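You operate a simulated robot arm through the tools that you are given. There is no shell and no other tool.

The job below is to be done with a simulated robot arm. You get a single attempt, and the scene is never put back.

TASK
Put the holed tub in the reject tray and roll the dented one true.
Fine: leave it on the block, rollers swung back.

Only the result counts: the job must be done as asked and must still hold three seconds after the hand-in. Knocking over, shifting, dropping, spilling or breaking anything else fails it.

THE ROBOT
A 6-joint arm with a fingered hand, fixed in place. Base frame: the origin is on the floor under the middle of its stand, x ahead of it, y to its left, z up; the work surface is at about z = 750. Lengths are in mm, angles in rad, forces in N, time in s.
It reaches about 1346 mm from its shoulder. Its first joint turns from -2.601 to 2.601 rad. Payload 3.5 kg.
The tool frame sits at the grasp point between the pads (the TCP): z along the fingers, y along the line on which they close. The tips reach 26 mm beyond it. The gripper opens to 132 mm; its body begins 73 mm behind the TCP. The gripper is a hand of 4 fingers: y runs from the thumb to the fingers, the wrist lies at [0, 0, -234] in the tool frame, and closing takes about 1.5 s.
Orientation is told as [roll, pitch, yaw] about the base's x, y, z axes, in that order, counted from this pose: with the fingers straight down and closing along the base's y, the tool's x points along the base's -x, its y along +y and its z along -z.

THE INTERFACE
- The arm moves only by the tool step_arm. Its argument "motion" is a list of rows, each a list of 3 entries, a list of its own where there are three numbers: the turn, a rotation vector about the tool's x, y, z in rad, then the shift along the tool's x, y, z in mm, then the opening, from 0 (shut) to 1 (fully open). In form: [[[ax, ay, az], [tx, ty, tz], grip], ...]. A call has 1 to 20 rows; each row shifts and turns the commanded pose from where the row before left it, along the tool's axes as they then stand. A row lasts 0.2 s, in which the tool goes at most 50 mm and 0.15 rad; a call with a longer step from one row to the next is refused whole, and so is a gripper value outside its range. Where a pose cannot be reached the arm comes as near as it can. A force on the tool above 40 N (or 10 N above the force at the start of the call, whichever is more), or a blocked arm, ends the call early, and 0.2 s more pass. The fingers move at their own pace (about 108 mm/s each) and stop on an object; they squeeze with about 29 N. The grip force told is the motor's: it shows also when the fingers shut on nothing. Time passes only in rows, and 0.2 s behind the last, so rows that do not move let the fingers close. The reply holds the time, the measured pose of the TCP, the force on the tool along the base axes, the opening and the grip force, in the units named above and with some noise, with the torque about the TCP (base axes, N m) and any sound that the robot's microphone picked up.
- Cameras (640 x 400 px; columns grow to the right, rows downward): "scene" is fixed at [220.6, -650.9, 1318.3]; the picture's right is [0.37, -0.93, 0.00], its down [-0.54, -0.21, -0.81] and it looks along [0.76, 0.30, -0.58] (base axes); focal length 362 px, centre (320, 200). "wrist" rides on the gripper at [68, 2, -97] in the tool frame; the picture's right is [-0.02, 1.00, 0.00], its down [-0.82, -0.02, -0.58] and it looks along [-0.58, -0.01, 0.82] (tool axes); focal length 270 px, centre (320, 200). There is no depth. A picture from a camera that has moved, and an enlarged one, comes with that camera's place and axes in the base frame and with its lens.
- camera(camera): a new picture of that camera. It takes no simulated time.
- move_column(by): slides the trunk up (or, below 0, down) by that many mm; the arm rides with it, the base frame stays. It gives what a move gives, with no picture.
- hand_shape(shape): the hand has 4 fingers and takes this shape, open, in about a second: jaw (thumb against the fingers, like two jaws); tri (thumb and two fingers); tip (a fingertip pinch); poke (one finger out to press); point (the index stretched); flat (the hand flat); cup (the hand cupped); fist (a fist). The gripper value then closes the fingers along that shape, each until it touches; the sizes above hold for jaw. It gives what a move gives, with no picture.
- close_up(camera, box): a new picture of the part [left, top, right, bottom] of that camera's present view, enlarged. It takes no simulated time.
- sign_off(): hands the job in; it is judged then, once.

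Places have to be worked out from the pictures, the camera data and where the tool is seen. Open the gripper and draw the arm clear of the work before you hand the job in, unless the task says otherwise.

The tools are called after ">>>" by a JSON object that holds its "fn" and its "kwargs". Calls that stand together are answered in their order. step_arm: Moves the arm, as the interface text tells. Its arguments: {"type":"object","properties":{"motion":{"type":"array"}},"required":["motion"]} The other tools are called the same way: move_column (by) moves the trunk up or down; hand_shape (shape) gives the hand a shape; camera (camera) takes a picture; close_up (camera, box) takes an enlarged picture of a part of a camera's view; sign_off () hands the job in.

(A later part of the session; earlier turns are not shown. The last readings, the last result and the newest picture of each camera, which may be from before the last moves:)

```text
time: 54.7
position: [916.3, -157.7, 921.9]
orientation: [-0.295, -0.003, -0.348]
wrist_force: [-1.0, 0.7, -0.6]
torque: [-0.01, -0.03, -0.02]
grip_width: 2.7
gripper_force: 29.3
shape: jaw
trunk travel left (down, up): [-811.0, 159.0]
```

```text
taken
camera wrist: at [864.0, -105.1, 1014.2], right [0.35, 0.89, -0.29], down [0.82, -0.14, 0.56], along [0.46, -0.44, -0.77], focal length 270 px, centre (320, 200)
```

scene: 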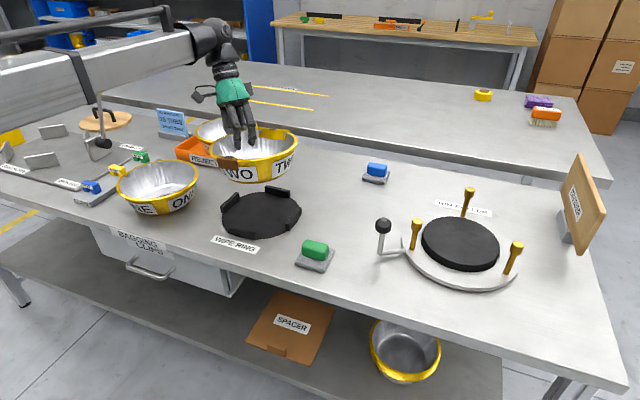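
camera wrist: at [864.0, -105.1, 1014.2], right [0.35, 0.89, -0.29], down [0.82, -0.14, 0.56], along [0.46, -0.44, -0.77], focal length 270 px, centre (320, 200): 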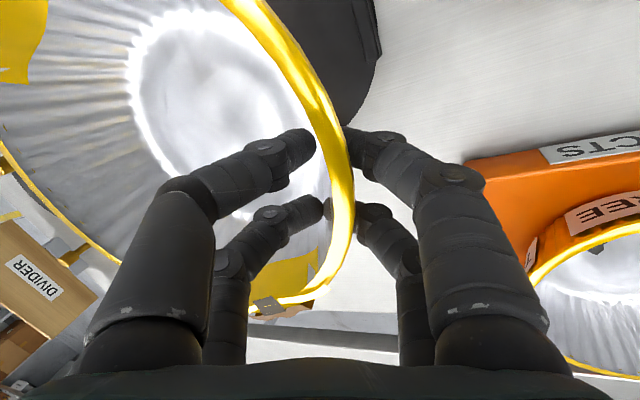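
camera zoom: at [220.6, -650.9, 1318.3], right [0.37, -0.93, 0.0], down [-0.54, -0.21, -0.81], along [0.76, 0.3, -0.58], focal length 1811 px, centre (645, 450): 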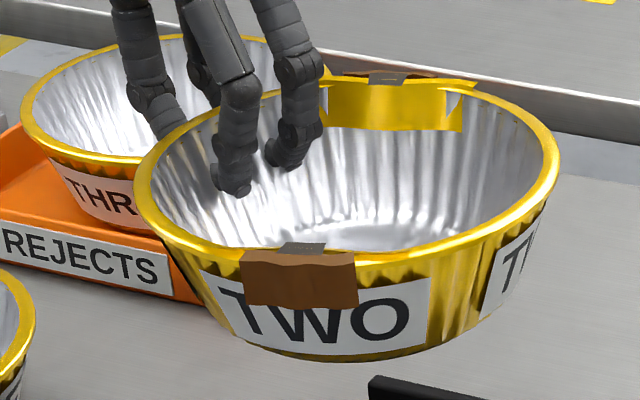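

The tub is now level to about 1°, its centre about 84 mm inward of the TCP at roughly (887, -237), rim z about 930. I need the roller's block position more precisely, so I zoom on it in the scene view.

>>> {"fn": "close_up", "kwargs": {"camera": "scene", "box": [395, 180, 535, 295]}}

>>> {"fn": "close_up", "kwargs": {"camera": "scene", "box": [370, 205, 430, 265]}}

>>> {"fn": "close_up", "kwargs": {"camera": "scene", "box": [480, 225, 540, 295]}}

```text
3.48 times, centred on (465, 238) of scene
camera zoom: at [220.6, -650.9, 1318.3], right [0.37, -0.93, 0.0], down [-0.54, -0.21, -0.81], along [0.76, 0.3, -0.58], focal length 1260 px, centre (-184, 70)
```

zoom: 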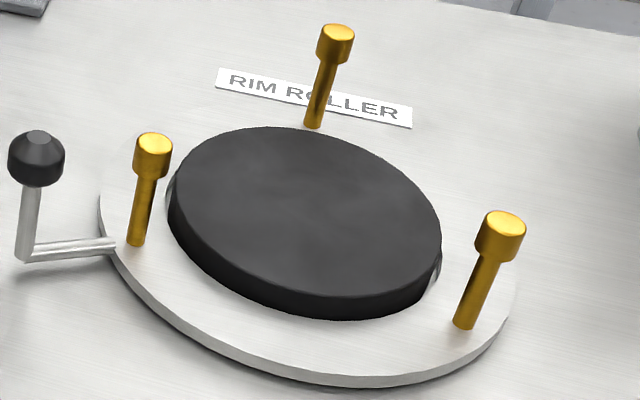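

```text
6.67 times, centred on (400, 235) of scene
camera zoom: at [220.6, -650.9, 1318.3], right [0.37, -0.93, 0.0], down [-0.54, -0.21, -0.81], along [0.76, 0.3, -0.58], focal length 2415 px, centre (-213, -33)
```

zoom: 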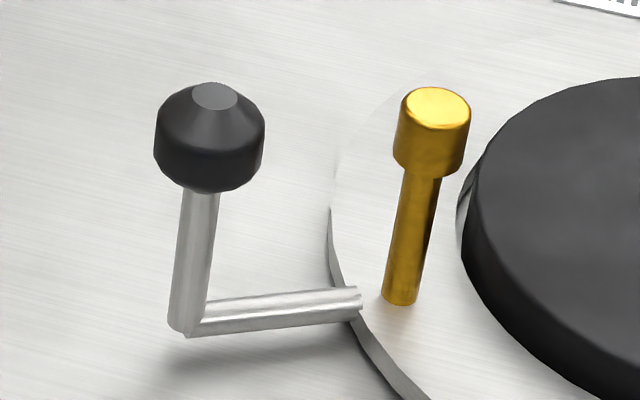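

```text
5.71 times, centred on (510, 260) of scene
camera zoom: at [220.6, -650.9, 1318.3], right [0.37, -0.93, 0.0], down [-0.54, -0.21, -0.81], along [0.76, 0.3, -0.58], focal length 2070 px, centre (-766, -143)
```

zoom: 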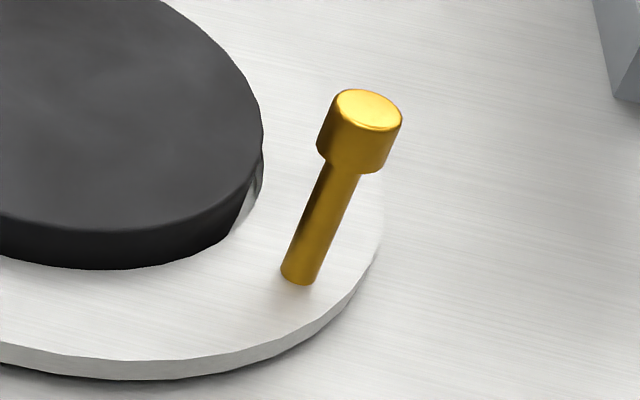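

I judge the block centre near (897, -717), top z about 782, posts at radius about 110 with heads z 828–852. I raise 40 mm more for clearance over the knob and carry the tub over the roller.

>>> {"fn": "move_column", "kwargs": {"by": 40}}

>>> {"fn": "step_arm", "kwargs": {"motion": [[[0, 0, 0], [-7, -18, 5.57], 0.0], [[0, 0, 0], [-14, -33, 10.2], 0.0], [[0, 0, 0], [-16.4, -38.7, 12], 0.0], [[0, 0, 0], [-16.4, -38.7, 12], 0.0], [[0, 0, 0], [-16.4, -38.7, 12], 0.0], [[0, 0, 0], [-16.4, -38.7, 12], 0.0], [[0, 0, 0], [-16.4, -38.7, 12], 0.0], [[0, 0, 0], [-16.4, -38.7, 12], 0.0], [[0, 0, 0], [-16.4, -38.7, 12], 0.0], [[0, 0, 0], [-16.4, -38.7, 12], 0.0], [[0, 0, 0], [-14, -33, 10.2], 0.0], [[0, 0, 0], [-12, -32, 9.9], 0.0], [[0, 0, 0], [0, 0, 0], 0.0], [[0, 0, 0], [0, 0, 0], 0.0]]}}

>>> {"fn": "camera", "kwargs": {"camera": "wrist"}}

>>> {"fn": "camera", "kwargs": {"camera": "scene"}}

```text
time: 55.5
position: [918.4, -158.2, 962.3]
orientation: [-0.296, -0.004, -0.347]
wrist_force: [-0.6, -0.2, -1.3]
torque: [0.06, -0.01, -0.02]
grip_width: 2.7
gripper_force: 29.1
shape: jaw
trunk travel left (down, up): [-851.0, 119.0]
```

```text
time: 58.5
position: [931.3, -636.4, 961.8]
orientation: [-0.298, -0.005, -0.347]
wrist_force: [-0.3, -0.4, 0.5]
torque: [0.0, -0.02, -0.01]
grip_width: 2.6
gripper_force: 29.2
shape: jaw
trunk travel left (down, up): [-851.0, 119.0]
```

```text
taken
camera wrist: at [878.7, -583.4, 1054.3], right [0.35, 0.89, -0.29], down [0.82, -0.14, 0.56], along [0.46, -0.44, -0.77], focal length 270 px, centre (320, 200)
```

wrist: 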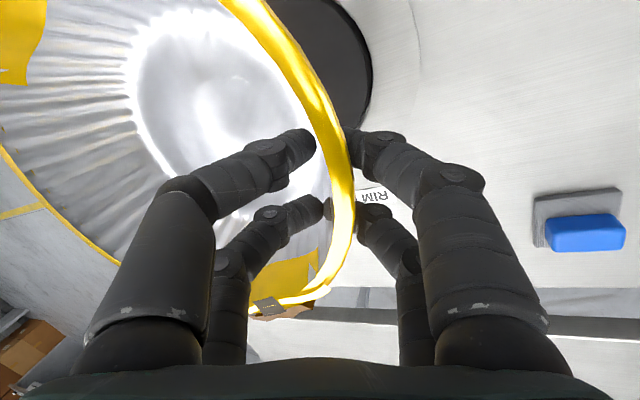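

```text
taken
```

scene: 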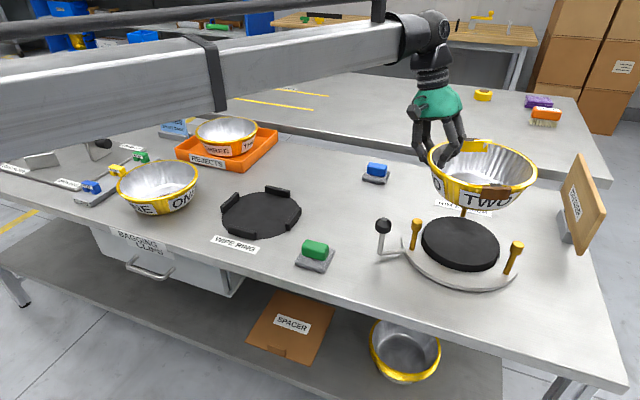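

>>> {"fn": "close_up", "kwargs": {"camera": "scene", "box": [410, 120, 550, 220]}}

>>> {"fn": "close_up", "kwargs": {"camera": "scene", "box": [380, 120, 560, 290]}}

```text
4.00 times, centred on (480, 170) of scene
camera zoom: at [220.6, -650.9, 1318.3], right [0.37, -0.93, 0.0], down [-0.54, -0.21, -0.81], along [0.76, 0.3, -0.58], focal length 1449 px, centre (-320, 320)
```

zoom: 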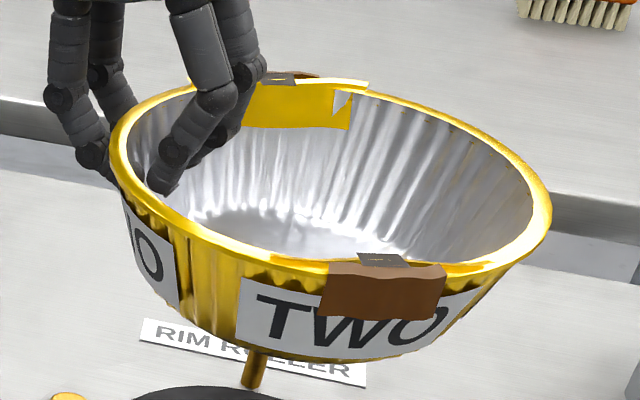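

```text
2.35 times, centred on (470, 205) of scene
camera zoom: at [220.6, -650.9, 1318.3], right [0.37, -0.93, 0.0], down [-0.54, -0.21, -0.81], along [0.76, 0.3, -0.58], focal length 852 px, centre (-33, 188)
```

zoom: 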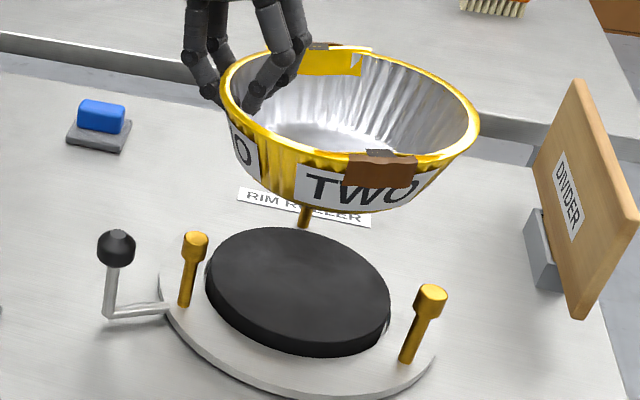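

The tub is about over the block: my best estimates are tub centre (902, -716) and post/block centre (898, -717). I lower 45 mm so the base is just above the roller heads, and compare again.

>>> {"fn": "move_column", "kwargs": {"by": -45}}

>>> {"fn": "close_up", "kwargs": {"camera": "scene", "box": [390, 140, 550, 280]}}

>>> {"fn": "camera", "kwargs": {"camera": "wrist"}}

```text
time: 59.4
position: [932.0, -635.2, 917.6]
orientation: [-0.297, -0.003, -0.347]
wrist_force: [-0.3, 0.5, 0.4]
torque: [-0.01, -0.02, 0.0]
grip_width: 2.8
gripper_force: 29.3
shape: jaw
trunk travel left (down, up): [-806.0, 164.0]
```

```text
2.86 times, centred on (470, 210) of scene
camera zoom: at [220.6, -650.9, 1318.3], right [0.37, -0.93, 0.0], down [-0.54, -0.21, -0.81], along [0.76, 0.3, -0.58], focal length 1035 px, centre (-109, 171)
```

zoom: 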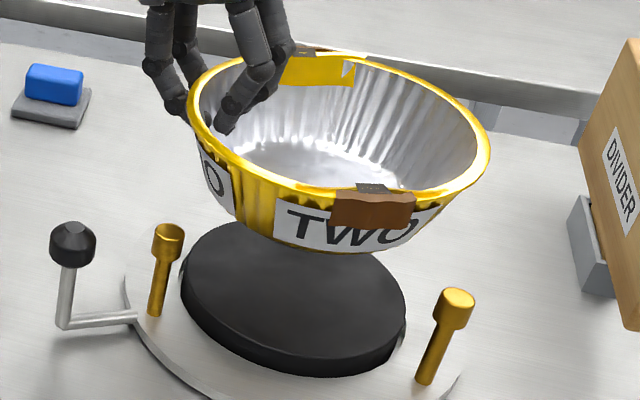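

```text
taken
camera wrist: at [878.7, -583.2, 1009.3], right [0.35, 0.89, -0.29], down [0.82, -0.14, 0.56], along [0.46, -0.44, -0.77], focal length 270 px, centre (320, 200)
```

wrist: 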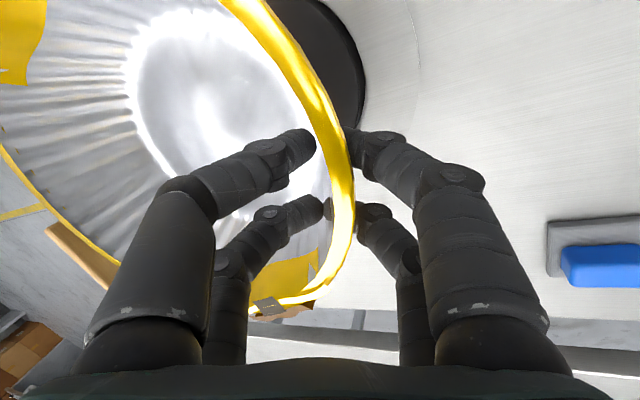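

>>> {"fn": "close_up", "kwargs": {"camera": "wrist", "box": [260, 0, 440, 130]}}

>>> {"fn": "close_up", "kwargs": {"camera": "scene", "box": [400, 180, 530, 285]}}

```text
3.08 times, centred on (350, 65) of wrist
camera zoom: at [878.7, -583.2, 1009.3], right [0.35, 0.89, -0.29], down [0.82, -0.14, 0.56], along [0.46, -0.44, -0.77], focal length 832 px, centre (228, 615)
```

zoom: 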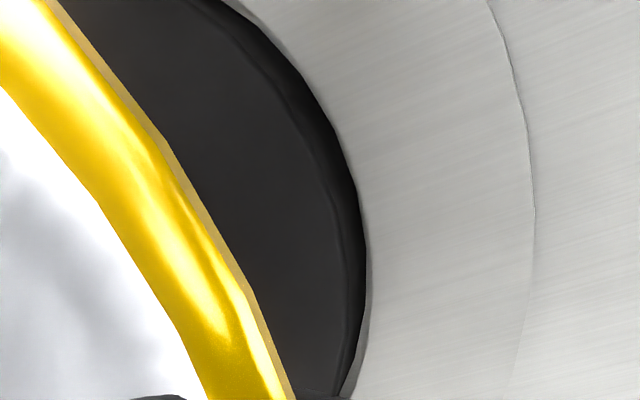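

```text
3.81 times, centred on (465, 232) of scene
camera zoom: at [220.6, -650.9, 1318.3], right [0.37, -0.93, 0.0], down [-0.54, -0.21, -0.81], along [0.76, 0.3, -0.58], focal length 1380 px, centre (-232, 76)
```

zoom: 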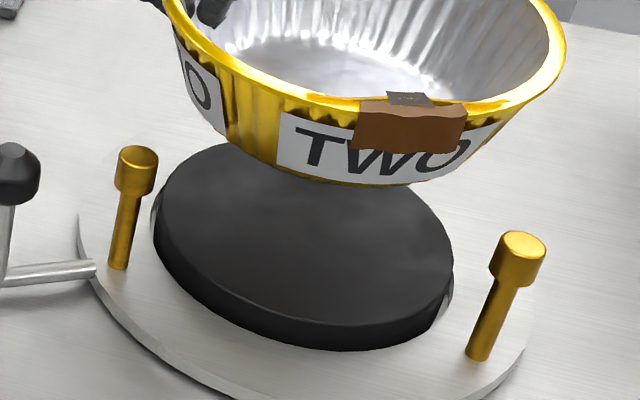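

The block fits to centre (899, -717) from three measurements, and the tub's centre is at about (903, -715). I shift the tub by (-4, -2) and lower 50 mm.

>>> {"fn": "step_arm", "kwargs": {"motion": [[[0, 0, 0], [3.2, -2.83, 0.87], 0.0], [[0, 0, 0], [0, 0, 0], 0.0]]}}

>>> {"fn": "move_column", "kwargs": {"by": -50}}

>>> {"fn": "close_up", "kwargs": {"camera": "scene", "box": [390, 160, 550, 290]}}

>>> {"fn": "camera", "kwargs": {"camera": "wrist"}}

```text
time: 60.0
position: [927.8, -637.9, 917.2]
orientation: [-0.297, -0.004, -0.348]
wrist_force: [-0.2, -0.1, 0.1]
torque: [0.06, 0.0, 0.01]
grip_width: 2.8
gripper_force: 29.5
shape: jaw
trunk travel left (down, up): [-806.0, 164.0]
```

```text
time: 60.9
position: [929.3, -638.6, 866.7]
orientation: [-0.299, -0.001, -0.345]
wrist_force: [0.4, 0.6, -0.1]
torque: [0.01, 0.01, 0.02]
grip_width: 2.8
gripper_force: 28.8
shape: jaw
trunk travel left (down, up): [-756.0, 214.0]
```

```text
3.08 times, centred on (470, 225) of scene
camera zoom: at [220.6, -650.9, 1318.3], right [0.37, -0.93, 0.0], down [-0.54, -0.21, -0.81], along [0.76, 0.3, -0.58], focal length 1114 px, centre (-142, 123)
```

zoom: 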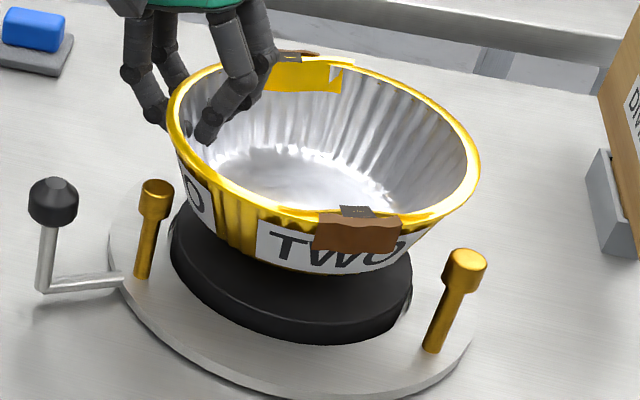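

```text
taken
camera wrist: at [874.9, -584.9, 959.3], right [0.35, 0.89, -0.29], down [0.82, -0.14, 0.56], along [0.46, -0.44, -0.77], focal length 270 px, centre (320, 200)
```

wrist: 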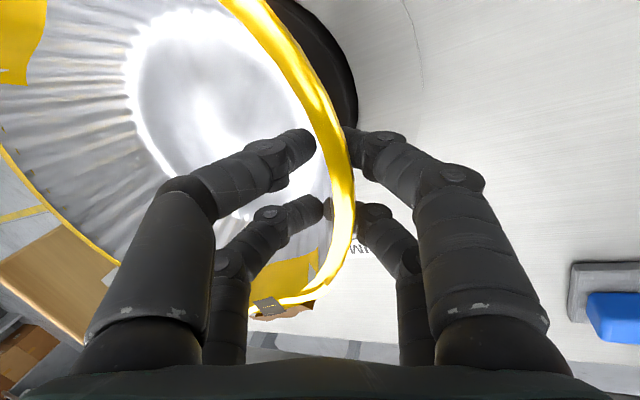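

The tub is laterally aligned with the block, rim at about z = 881, still some 35–40 mm above seating. I lower 20 mm and check alignment with roller heads.

>>> {"fn": "move_column", "kwargs": {"by": -20}}

>>> {"fn": "close_up", "kwargs": {"camera": "scene", "box": [390, 160, 550, 290]}}

>>> {"fn": "close_up", "kwargs": {"camera": "scene", "box": [400, 210, 470, 270]}}

>>> {"fn": "close_up", "kwargs": {"camera": "scene", "box": [470, 210, 540, 280]}}

```text
time: 61.6
position: [928.6, -637.2, 846.5]
orientation: [-0.298, -0.004, -0.348]
wrist_force: [-0.7, 0.4, 0.9]
torque: [0.01, 0.01, 0.01]
grip_width: 2.9
gripper_force: 28.9
shape: jaw
trunk travel left (down, up): [-736.0, 234.0]
```

```text
3.08 times, centred on (470, 225) of scene
camera zoom: at [220.6, -650.9, 1318.3], right [0.37, -0.93, 0.0], down [-0.54, -0.21, -0.81], along [0.76, 0.3, -0.58], focal length 1114 px, centre (-142, 123)
```

zoom: 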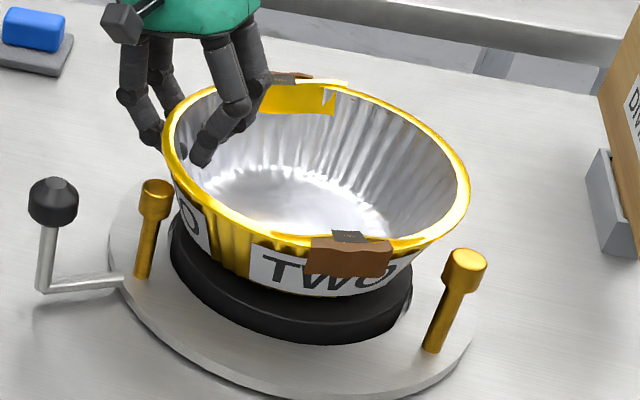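

```text
6.67 times, centred on (435, 240) of scene
camera zoom: at [220.6, -650.9, 1318.3], right [0.37, -0.93, 0.0], down [-0.54, -0.21, -0.81], along [0.76, 0.3, -0.58], focal length 2415 px, centre (-447, -67)
```

zoom: 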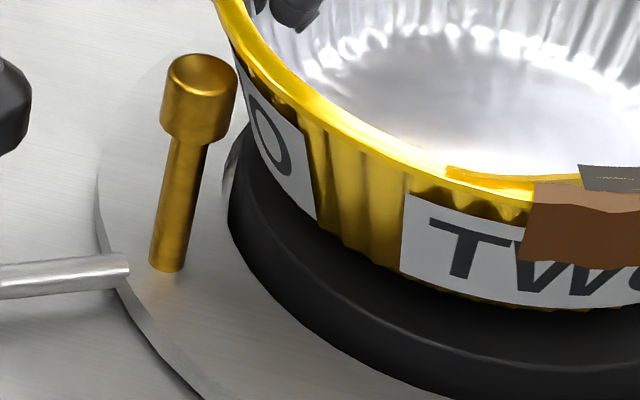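

```text
5.71 times, centred on (505, 245) of scene
camera zoom: at [220.6, -650.9, 1318.3], right [0.37, -0.93, 0.0], down [-0.54, -0.21, -0.81], along [0.76, 0.3, -0.58], focal length 2070 px, centre (-737, -57)
```

zoom: 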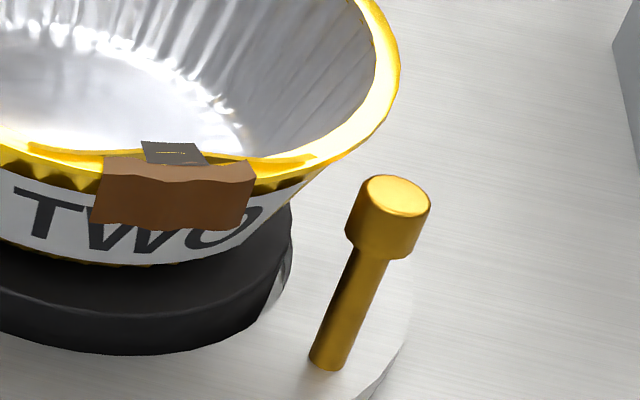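

No contact yet; rim is at about z = 865 and the base some 18–25 mm above the block. I lower in small steps and watch the force.

>>> {"fn": "move_column", "kwargs": {"by": -10}}

>>> {"fn": "close_up", "kwargs": {"camera": "scene", "box": [400, 170, 540, 280]}}

```text
time: 62.1
position: [928.2, -637.6, 839.1]
orientation: [-0.298, -0.005, -0.347]
wrist_force: [2.3, -0.3, 13.6]
torque: [-0.06, 0.02, -0.02]
grip_width: 3.2
gripper_force: 29.1
shape: jaw
trunk travel left (down, up): [-726.0, 244.0]
```

```text
3.64 times, centred on (470, 225) of scene
camera zoom: at [220.6, -650.9, 1318.3], right [0.37, -0.93, 0.0], down [-0.54, -0.21, -0.81], along [0.76, 0.3, -0.58], focal length 1317 px, centre (-226, 109)
```

zoom: 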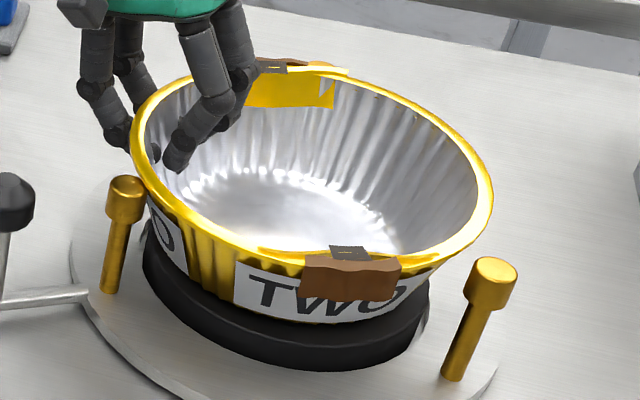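

Contact of about 14 N now. I zoom in to see whether the base rests on the block or a roller head is in the way.

>>> {"fn": "close_up", "kwargs": {"camera": "scene", "box": [425, 235, 525, 285]}}

>>> {"fn": "close_up", "kwargs": {"camera": "scene", "box": [415, 200, 465, 240]}}

>>> {"fn": "close_up", "kwargs": {"camera": "scene", "box": [490, 200, 540, 250]}}

>>> {"fn": "close_up", "kwargs": {"camera": "scene", "box": [440, 170, 520, 230]}}

>>> {"fn": "camera", "kwargs": {"camera": "wrist"}}

```text
6.40 times, centred on (475, 260) of scene
camera zoom: at [220.6, -650.9, 1318.3], right [0.37, -0.93, 0.0], down [-0.54, -0.21, -0.81], along [0.76, 0.3, -0.58], focal length 2318 px, centre (-672, -184)
```

zoom: 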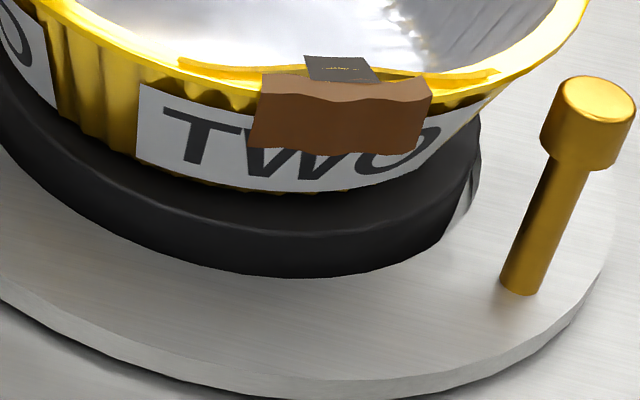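

```text
10.00 times, centred on (440, 220) of scene
camera zoom: at [220.6, -650.9, 1318.3], right [0.37, -0.93, 0.0], down [-0.54, -0.21, -0.81], along [0.76, 0.3, -0.58], focal length 3622 px, centre (-880, 0)
```

zoom: 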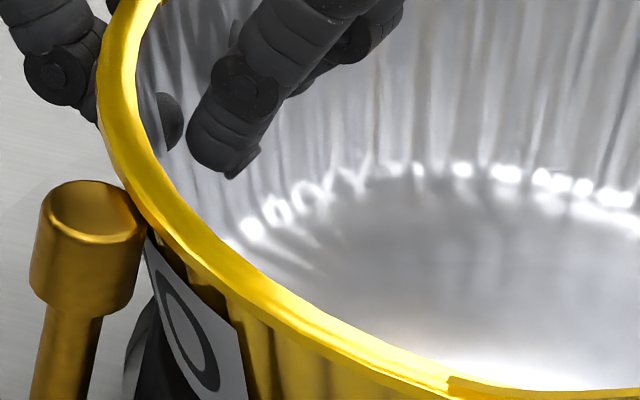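

```text
8.00 times, centred on (515, 225) of scene
camera zoom: at [220.6, -650.9, 1318.3], right [0.37, -0.93, 0.0], down [-0.54, -0.21, -0.81], along [0.76, 0.3, -0.58], focal length 2898 px, centre (-1240, 0)
```

zoom: 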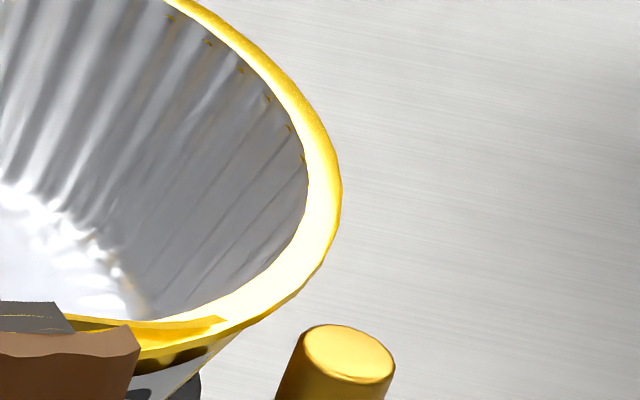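

```text
6.67 times, centred on (480, 200) of scene
camera zoom: at [220.6, -650.9, 1318.3], right [0.37, -0.93, 0.0], down [-0.54, -0.21, -0.81], along [0.76, 0.3, -0.58], focal length 2415 px, centre (-747, 200)
```

zoom: 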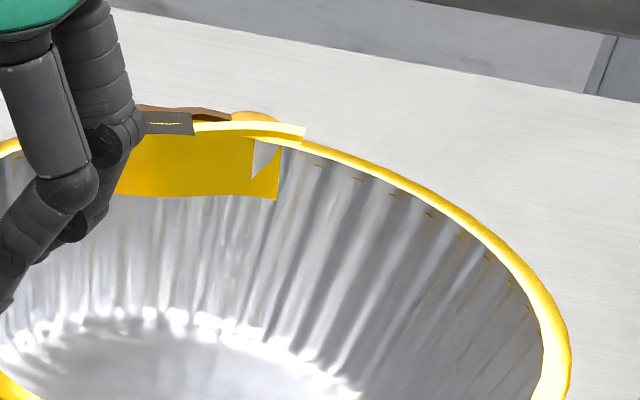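

```text
taken
camera wrist: at [874.4, -584.3, 930.8], right [0.35, 0.89, -0.29], down [0.82, -0.14, 0.56], along [0.46, -0.44, -0.77], focal length 270 px, centre (320, 200)
```

wrist: 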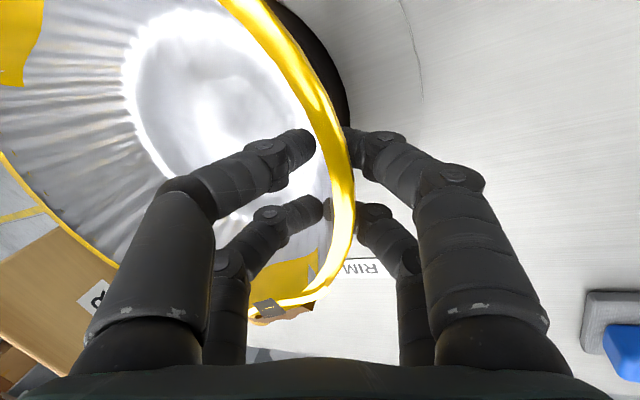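

The rim is close to heads A and B but has a gap at C, so the tub sits about 3.5 mm too far toward A. I lift 8 mm, shift by (+1.3, -3.3), and lower again.

>>> {"fn": "move_column", "kwargs": {"by": 8}}

>>> {"fn": "step_arm", "kwargs": {"motion": [[[0, 0, 0], [-2.34, -2.54, 0.79], 0.0], [[0, 0, 0], [0, 0, 0], 0.0]]}}

>>> {"fn": "move_column", "kwargs": {"by": -7}}

>>> {"fn": "close_up", "kwargs": {"camera": "scene", "box": [400, 170, 540, 280]}}

```text
time: 62.7
position: [929.1, -637.7, 844.8]
orientation: [-0.297, -0.003, -0.347]
wrist_force: [-0.4, -0.4, -1.0]
torque: [-0.01, 0.02, 0.02]
grip_width: 3.3
gripper_force: 29.1
shape: jaw
trunk travel left (down, up): [-734.0, 236.0]
```

```text
time: 63.3
position: [930.2, -642.1, 845.4]
orientation: [-0.298, -0.003, -0.348]
wrist_force: [0.6, 0.8, 0.4]
torque: [0.03, 0.04, -0.03]
grip_width: 3.1
gripper_force: 28.9
shape: jaw
trunk travel left (down, up): [-734.0, 236.0]
```

```text
time: 63.9
position: [930.5, -639.4, 839.4]
orientation: [-0.299, -0.003, -0.347]
wrist_force: [0.7, 0.1, 7.5]
torque: [-0.08, -0.02, 0.03]
grip_width: 3.1
gripper_force: 29.2
shape: jaw
trunk travel left (down, up): [-727.0, 243.0]
```

```text
3.64 times, centred on (470, 225) of scene
camera zoom: at [220.6, -650.9, 1318.3], right [0.37, -0.93, 0.0], down [-0.54, -0.21, -0.81], along [0.76, 0.3, -0.58], focal length 1317 px, centre (-226, 109)
```

zoom: 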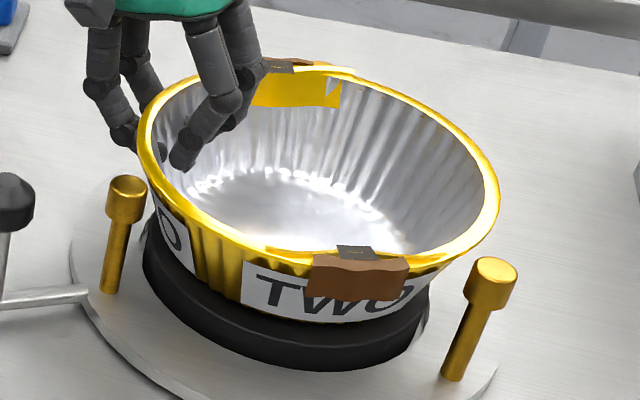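

>>> {"fn": "close_up", "kwargs": {"camera": "scene", "box": [440, 240, 500, 280]}}

>>> {"fn": "close_up", "kwargs": {"camera": "scene", "box": [415, 205, 465, 255]}}

>>> {"fn": "close_up", "kwargs": {"camera": "scene", "box": [480, 205, 540, 265]}}

>>> {"fn": "close_up", "kwargs": {"camera": "scene", "box": [450, 175, 510, 215]}}

```text
10.00 times, centred on (470, 260) of scene
camera zoom: at [220.6, -650.9, 1318.3], right [0.37, -0.93, 0.0], down [-0.54, -0.21, -0.81], along [0.76, 0.3, -0.58], focal length 3622 px, centre (-1180, -400)
```

zoom: 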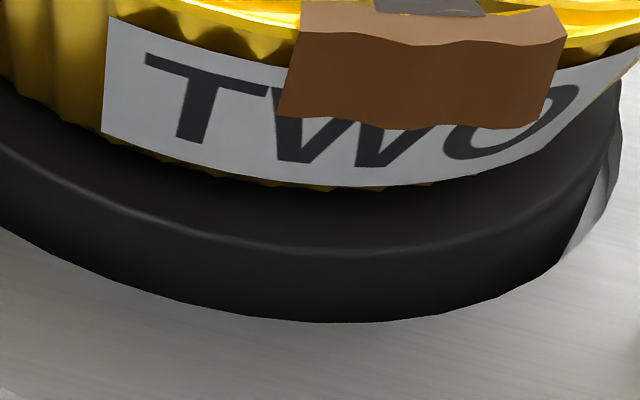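

```text
8.00 times, centred on (440, 230) of scene
camera zoom: at [220.6, -650.9, 1318.3], right [0.37, -0.93, 0.0], down [-0.54, -0.21, -0.81], along [0.76, 0.3, -0.58], focal length 2898 px, centre (-640, -40)
```

zoom: 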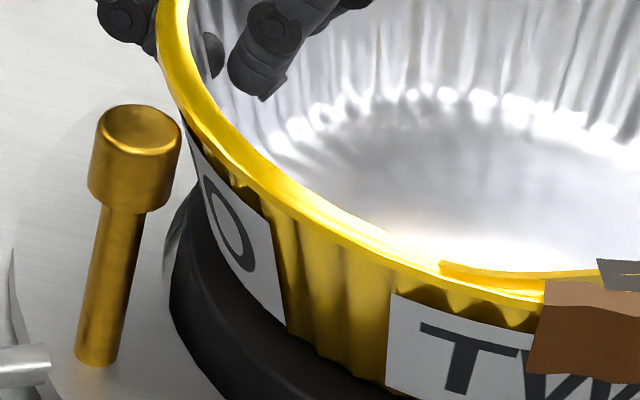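

```text
6.67 times, centred on (510, 235) of scene
camera zoom: at [220.6, -650.9, 1318.3], right [0.37, -0.93, 0.0], down [-0.54, -0.21, -0.81], along [0.76, 0.3, -0.58], focal length 2415 px, centre (-947, -33)
```

zoom: 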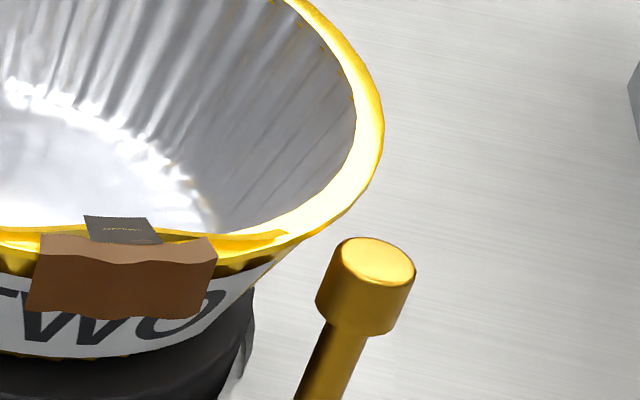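

```text
10.00 times, centred on (480, 195) of scene
camera zoom: at [220.6, -650.9, 1318.3], right [0.37, -0.93, 0.0], down [-0.54, -0.21, -0.81], along [0.76, 0.3, -0.58], focal length 3622 px, centre (-1280, 250)
```

zoom: 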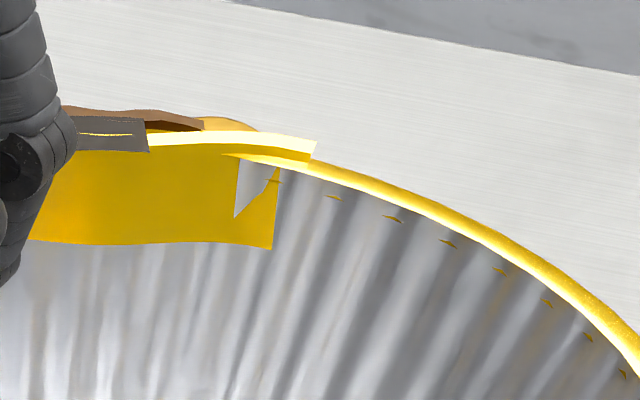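

There is now a gap at both A and C, but the rim's back edge looks close to head B. I lift 6 mm, shift 4 mm toward the camera (-x), and find the contact height again.

>>> {"fn": "move_column", "kwargs": {"by": 6}}

>>> {"fn": "step_arm", "kwargs": {"motion": [[[0, 0, 0], [2.97, -2.55, 0.79], 0.0], [[0, 0, 0], [0, 0, 0], 0.0]]}}

>>> {"fn": "move_column", "kwargs": {"by": -6}}

>>> {"fn": "close_up", "kwargs": {"camera": "scene", "box": [400, 170, 540, 280]}}

>>> {"fn": "close_up", "kwargs": {"camera": "scene", "box": [450, 175, 510, 215]}}

```text
time: 64.4
position: [929.9, -639.9, 843.1]
orientation: [-0.296, -0.004, -0.351]
wrist_force: [0.0, 0.6, -0.5]
torque: [0.04, -0.03, -0.01]
grip_width: 3.2
gripper_force: 29.0
shape: jaw
trunk travel left (down, up): [-733.0, 237.0]
```

```text
time: 65.0
position: [926.8, -642.5, 844.6]
orientation: [-0.299, -0.004, -0.349]
wrist_force: [0.0, 0.3, 0.3]
torque: [0.01, 0.0, 0.02]
grip_width: 3.1
gripper_force: 29.8
shape: jaw
trunk travel left (down, up): [-733.0, 237.0]
```

```text
time: 65.6
position: [926.4, -641.8, 838.8]
orientation: [-0.296, -0.004, -0.347]
wrist_force: [0.7, -0.5, 7.2]
torque: [-0.05, -0.03, 0.0]
grip_width: 3.1
gripper_force: 29.0
shape: jaw
trunk travel left (down, up): [-727.0, 243.0]
```

```text
3.64 times, centred on (470, 225) of scene
camera zoom: at [220.6, -650.9, 1318.3], right [0.37, -0.93, 0.0], down [-0.54, -0.21, -0.81], along [0.76, 0.3, -0.58], focal length 1317 px, centre (-226, 109)
```

zoom: 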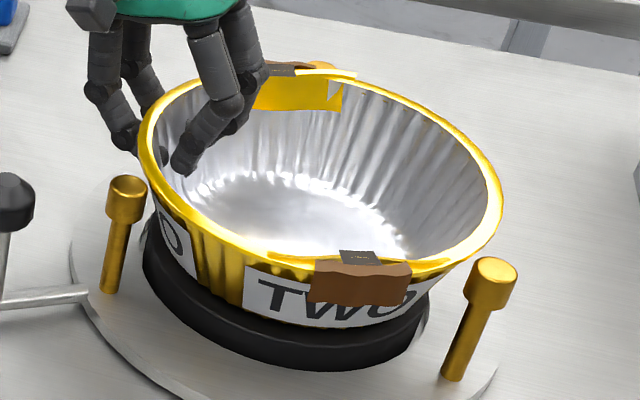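

```text
10.00 times, centred on (480, 195) of scene
camera zoom: at [220.6, -650.9, 1318.3], right [0.37, -0.93, 0.0], down [-0.54, -0.21, -0.81], along [0.76, 0.3, -0.58], focal length 3622 px, centre (-1280, 250)
```

zoom: 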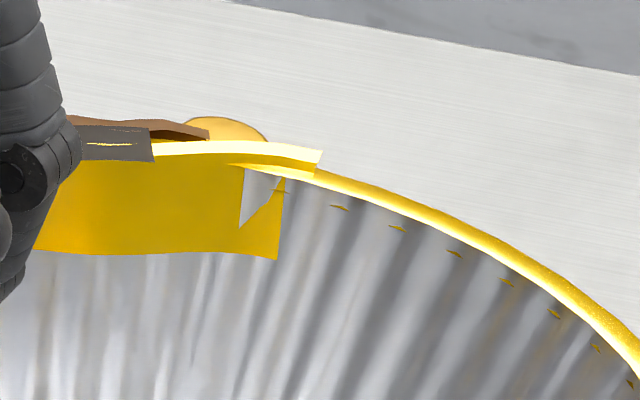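

The contact height is the same at all three lateral positions, so the tub's flat base is resting on the block top. I measure centring from the visible strip of block around the base.

>>> {"fn": "close_up", "kwargs": {"camera": "scene", "box": [430, 220, 520, 280]}}

>>> {"fn": "close_up", "kwargs": {"camera": "scene", "box": [420, 215, 470, 265]}}

>>> {"fn": "close_up", "kwargs": {"camera": "scene", "box": [475, 225, 515, 265]}}

```text
6.67 times, centred on (475, 250) of scene
camera zoom: at [220.6, -650.9, 1318.3], right [0.37, -0.93, 0.0], down [-0.54, -0.21, -0.81], along [0.76, 0.3, -0.58], focal length 2415 px, centre (-713, -133)
```

zoom: 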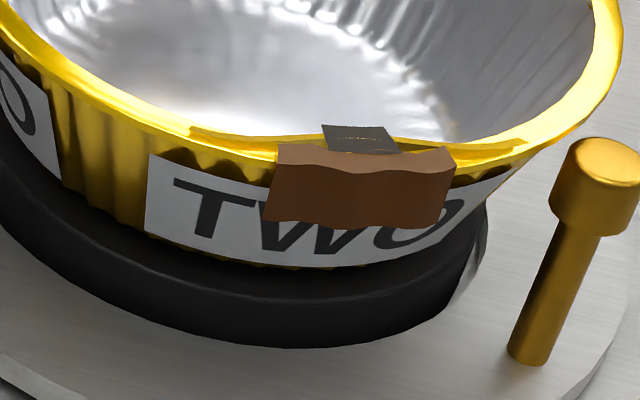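

```text
8.00 times, centred on (445, 240) of scene
camera zoom: at [220.6, -650.9, 1318.3], right [0.37, -0.93, 0.0], down [-0.54, -0.21, -0.81], along [0.76, 0.3, -0.58], focal length 2898 px, centre (-680, -120)
```

zoom: 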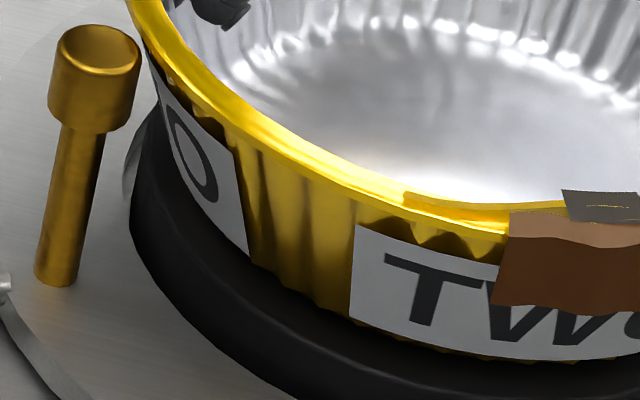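

```text
10.00 times, centred on (495, 245) of scene
camera zoom: at [220.6, -650.9, 1318.3], right [0.37, -0.93, 0.0], down [-0.54, -0.21, -0.81], along [0.76, 0.3, -0.58], focal length 3622 px, centre (-1430, -250)
```

zoom: 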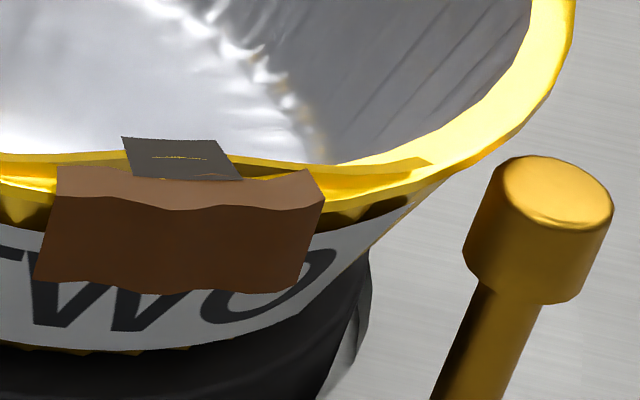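

All evidence fits the base at the block top (rim z about 850, as 782 + 68), with the tub about 3 mm off centre. I lift 3 mm, trim by (-2.3, +1.8), and lower to light contact.

>>> {"fn": "move_column", "kwargs": {"by": 4}}

>>> {"fn": "step_arm", "kwargs": {"motion": [[[0, 0, 0], [2.8, 0.87, -0.27], 0.0], [[0, 0, 0], [0, 0, 0], 0.0]]}}

>>> {"fn": "move_column", "kwargs": {"by": -3.5}}

>>> {"fn": "close_up", "kwargs": {"camera": "scene", "box": [400, 170, 540, 280]}}

```text
time: 66.1
position: [926.0, -643.2, 842.6]
orientation: [-0.298, -0.003, -0.346]
wrist_force: [0.2, -0.5, -0.8]
torque: [0.04, -0.01, 0.01]
grip_width: 3.1
gripper_force: 28.8
shape: jaw
trunk travel left (down, up): [-731.0, 239.0]
```

```text
time: 66.7
position: [924.1, -640.5, 843.1]
orientation: [-0.297, -0.005, -0.348]
wrist_force: [0.5, 1.0, 0.4]
torque: [-0.01, -0.02, -0.03]
grip_width: 2.7
gripper_force: 29.6
shape: jaw
trunk travel left (down, up): [-731.0, 239.0]
```

```text
time: 67.2
position: [923.0, -640.8, 839.1]
orientation: [-0.3, -0.004, -0.348]
wrist_force: [0.3, 0.3, 3.8]
torque: [0.0, 0.02, 0.0]
grip_width: 2.9
gripper_force: 29.2
shape: jaw
trunk travel left (down, up): [-727.0, 243.0]
```

```text
3.64 times, centred on (470, 225) of scene
camera zoom: at [220.6, -650.9, 1318.3], right [0.37, -0.93, 0.0], down [-0.54, -0.21, -0.81], along [0.76, 0.3, -0.58], focal length 1317 px, centre (-226, 109)
```

zoom: 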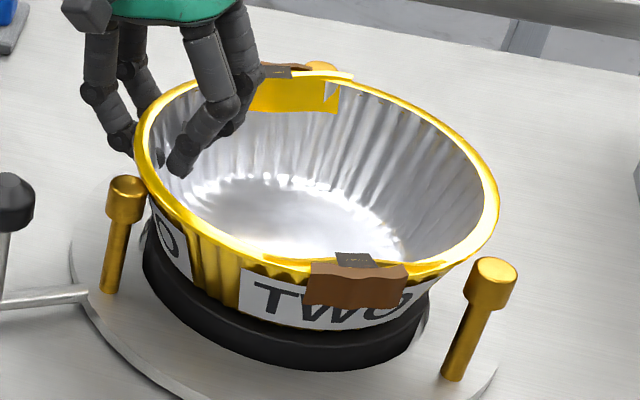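

Light contact (3.8 N). I open the fingers gently to release the tub on the block.

>>> {"fn": "step_arm", "kwargs": {"motion": [[[0, 0, 0], [0, 0, 0], 0.05], [[0, 0, 0], [0, 0, 0], 0.1], [[0, 0, 0], [0, 0, 0], 0.16], [[0, 0, 0], [0, 0, 0], 0.22], [[0, 0, 0], [0, 0, 0], 0.26], [[0, 0, 0], [0, 0, 0], 0.26]]}}

>>> {"fn": "camera", "kwargs": {"camera": "wrist"}}

>>> {"fn": "close_up", "kwargs": {"camera": "scene", "box": [400, 170, 540, 280]}}

```text
time: 68.6
position: [924.2, -640.6, 838.7]
orientation: [-0.298, -0.003, -0.345]
wrist_force: [1.1, 0.1, -0.2]
torque: [0.03, -0.01, 0.0]
grip_width: 34.0
gripper_force: 0.0
shape: jaw
trunk travel left (down, up): [-727.0, 243.0]
```

```text
taken
camera wrist: at [870.2, -587.6, 930.8], right [0.35, 0.89, -0.29], down [0.82, -0.14, 0.56], along [0.46, -0.44, -0.77], focal length 270 px, centre (320, 200)
```

wrist: 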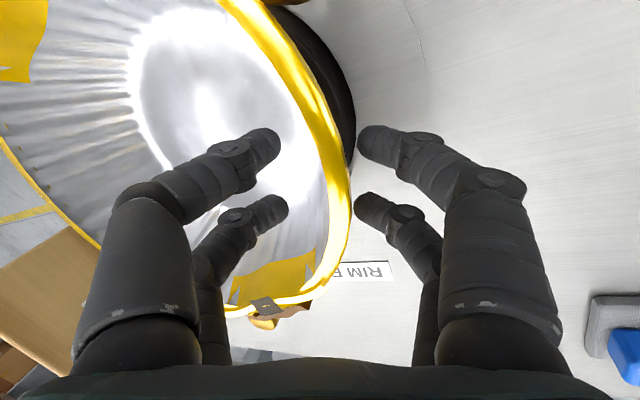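

```text
3.64 times, centred on (470, 225) of scene
camera zoom: at [220.6, -650.9, 1318.3], right [0.37, -0.93, 0.0], down [-0.54, -0.21, -0.81], along [0.76, 0.3, -0.58], focal length 1317 px, centre (-226, 109)
```

zoom: 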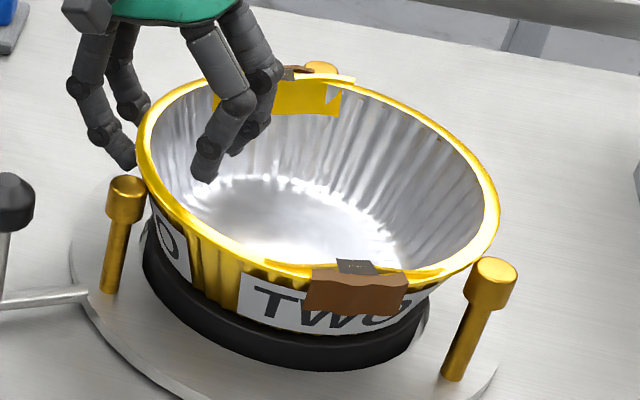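

The tub settled with hardly any movement. The outer digits would catch the rim on a straight lift, so I open wider first and then raise.

>>> {"fn": "step_arm", "kwargs": {"motion": [[[0, 0, 0], [0, 0, 0], 0.4], [[0, 0, 0], [0, 0, 0], 0.55], [[0, 0, 0], [0, 0, 0], 0.7], [[0, 0, 0], [0, 0, 0], 0.85], [[0, 0, 0], [0, 0, 0], 0.85]]}}

>>> {"fn": "camera", "kwargs": {"camera": "wrist"}}

>>> {"fn": "close_up", "kwargs": {"camera": "scene", "box": [390, 140, 550, 280]}}

```text
time: 69.8
position: [922.7, -639.7, 839.0]
orientation: [-0.299, -0.003, -0.348]
wrist_force: [0.9, 0.2, 0.1]
torque: [-0.01, -0.02, -0.01]
grip_width: 112.0
gripper_force: 0.1
shape: jaw
trunk travel left (down, up): [-727.0, 243.0]
```

```text
taken
camera wrist: at [870.2, -587.6, 930.7], right [0.35, 0.89, -0.29], down [0.82, -0.14, 0.56], along [0.46, -0.44, -0.77], focal length 270 px, centre (320, 200)
```

wrist: 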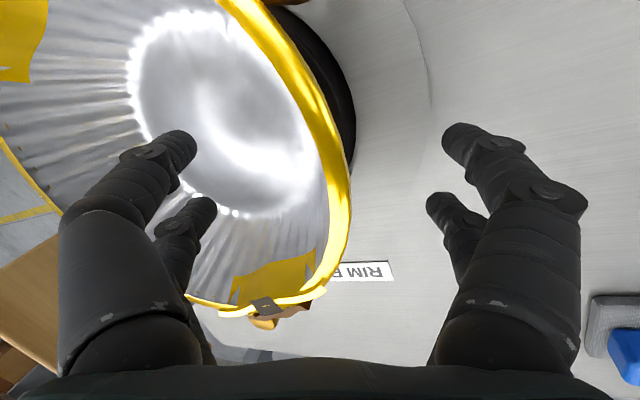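

```text
2.86 times, centred on (470, 210) of scene
camera zoom: at [220.6, -650.9, 1318.3], right [0.37, -0.93, 0.0], down [-0.54, -0.21, -0.81], along [0.76, 0.3, -0.58], focal length 1035 px, centre (-109, 171)
```

zoom: 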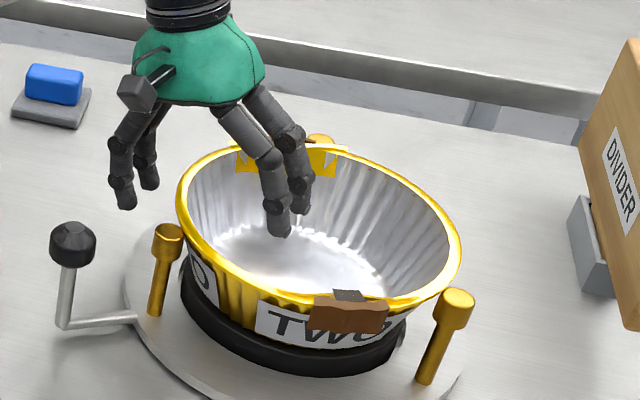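

The digits are well clear of the rim on both sides. I raise the trunk 110 mm.

>>> {"fn": "move_column", "kwargs": {"by": 110}}

>>> {"fn": "close_up", "kwargs": {"camera": "scene", "box": [390, 160, 550, 290]}}

>>> {"fn": "camera", "kwargs": {"camera": "wrist"}}

```text
time: 71.3
position: [923.2, -640.7, 947.8]
orientation: [-0.299, -0.003, -0.347]
wrist_force: [-1.1, 0.0, -0.3]
torque: [0.01, -0.04, 0.02]
grip_width: 112.3
gripper_force: 0.0
shape: jaw
trunk travel left (down, up): [-837.0, 133.0]
```

```text
3.08 times, centred on (470, 225) of scene
camera zoom: at [220.6, -650.9, 1318.3], right [0.37, -0.93, 0.0], down [-0.54, -0.21, -0.81], along [0.76, 0.3, -0.58], focal length 1114 px, centre (-142, 123)
```

zoom: 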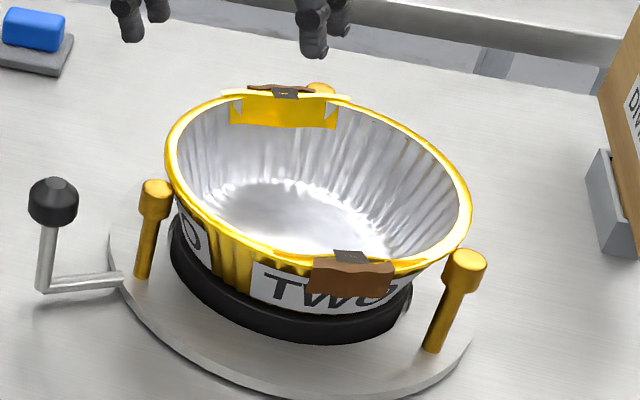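

```text
taken
camera wrist: at [870.3, -587.6, 1040.7], right [0.35, 0.89, -0.29], down [0.82, -0.14, 0.56], along [0.46, -0.44, -0.77], focal length 270 px, centre (320, 200)
```

wrist: 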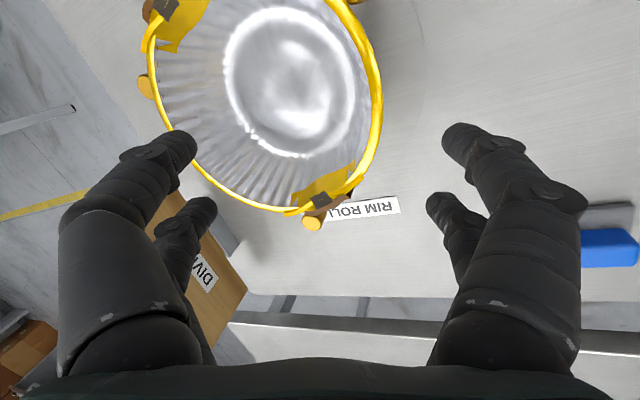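

TWO stands on the block by itself. I zoom in from the wrist camera to check its seating relative to the rollers.

>>> {"fn": "close_up", "kwargs": {"camera": "wrist", "box": [120, 0, 420, 240]}}

>>> {"fn": "close_up", "kwargs": {"camera": "scene", "box": [410, 180, 470, 230]}}

>>> {"fn": "close_up", "kwargs": {"camera": "scene", "box": [480, 210, 530, 260]}}

>>> {"fn": "close_up", "kwargs": {"camera": "scene", "box": [430, 170, 500, 210]}}

```text
1.67 times, centred on (270, 120) of wrist
camera zoom: at [870.3, -587.6, 1040.7], right [0.35, 0.89, -0.29], down [0.82, -0.14, 0.56], along [0.46, -0.44, -0.77], focal length 450 px, centre (403, 333)
```

zoom: 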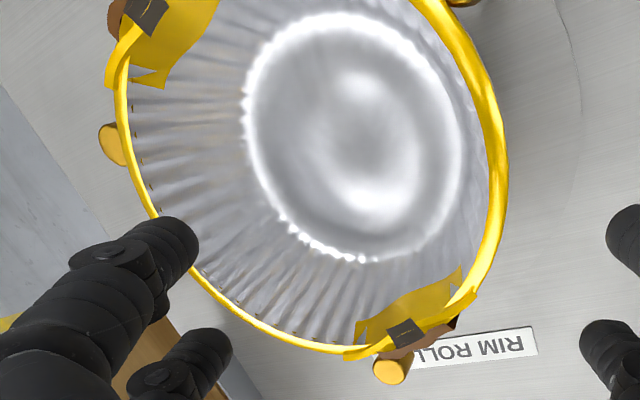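

```text
8.00 times, centred on (440, 205) of scene
camera zoom: at [220.6, -650.9, 1318.3], right [0.37, -0.93, 0.0], down [-0.54, -0.21, -0.81], along [0.76, 0.3, -0.58], focal length 2898 px, centre (-640, 160)
```

zoom: 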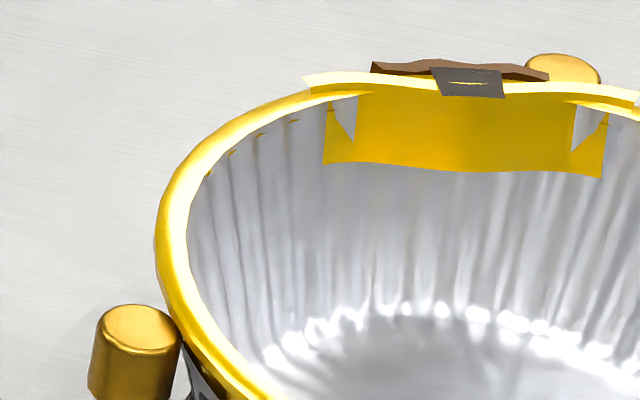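

```text
8.00 times, centred on (505, 235) of scene
camera zoom: at [220.6, -650.9, 1318.3], right [0.37, -0.93, 0.0], down [-0.54, -0.21, -0.81], along [0.76, 0.3, -0.58], focal length 2898 px, centre (-1160, -80)
```

zoom: 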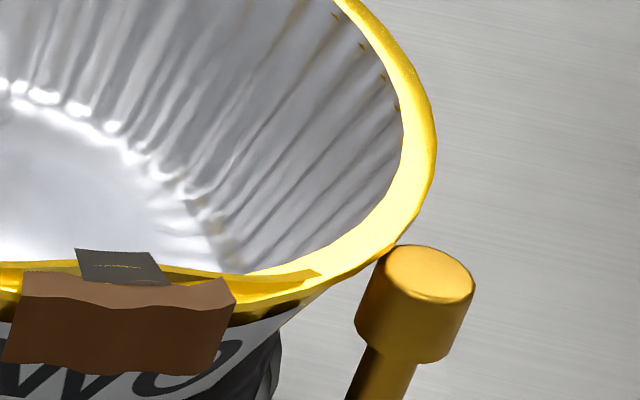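

```text
9.14 times, centred on (465, 190) of scene
camera zoom: at [220.6, -650.9, 1318.3], right [0.37, -0.93, 0.0], down [-0.54, -0.21, -0.81], along [0.76, 0.3, -0.58], focal length 3312 px, centre (-1006, 291)
```

zoom: 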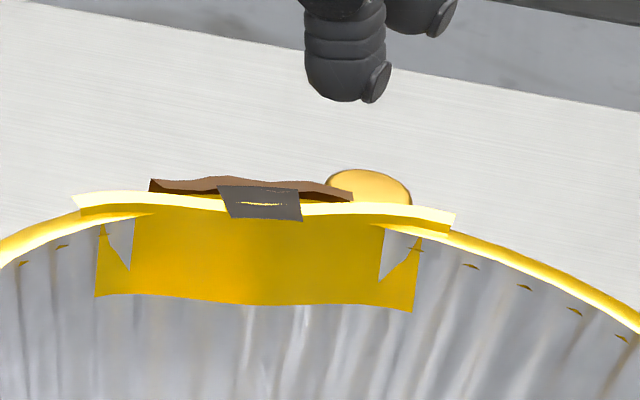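

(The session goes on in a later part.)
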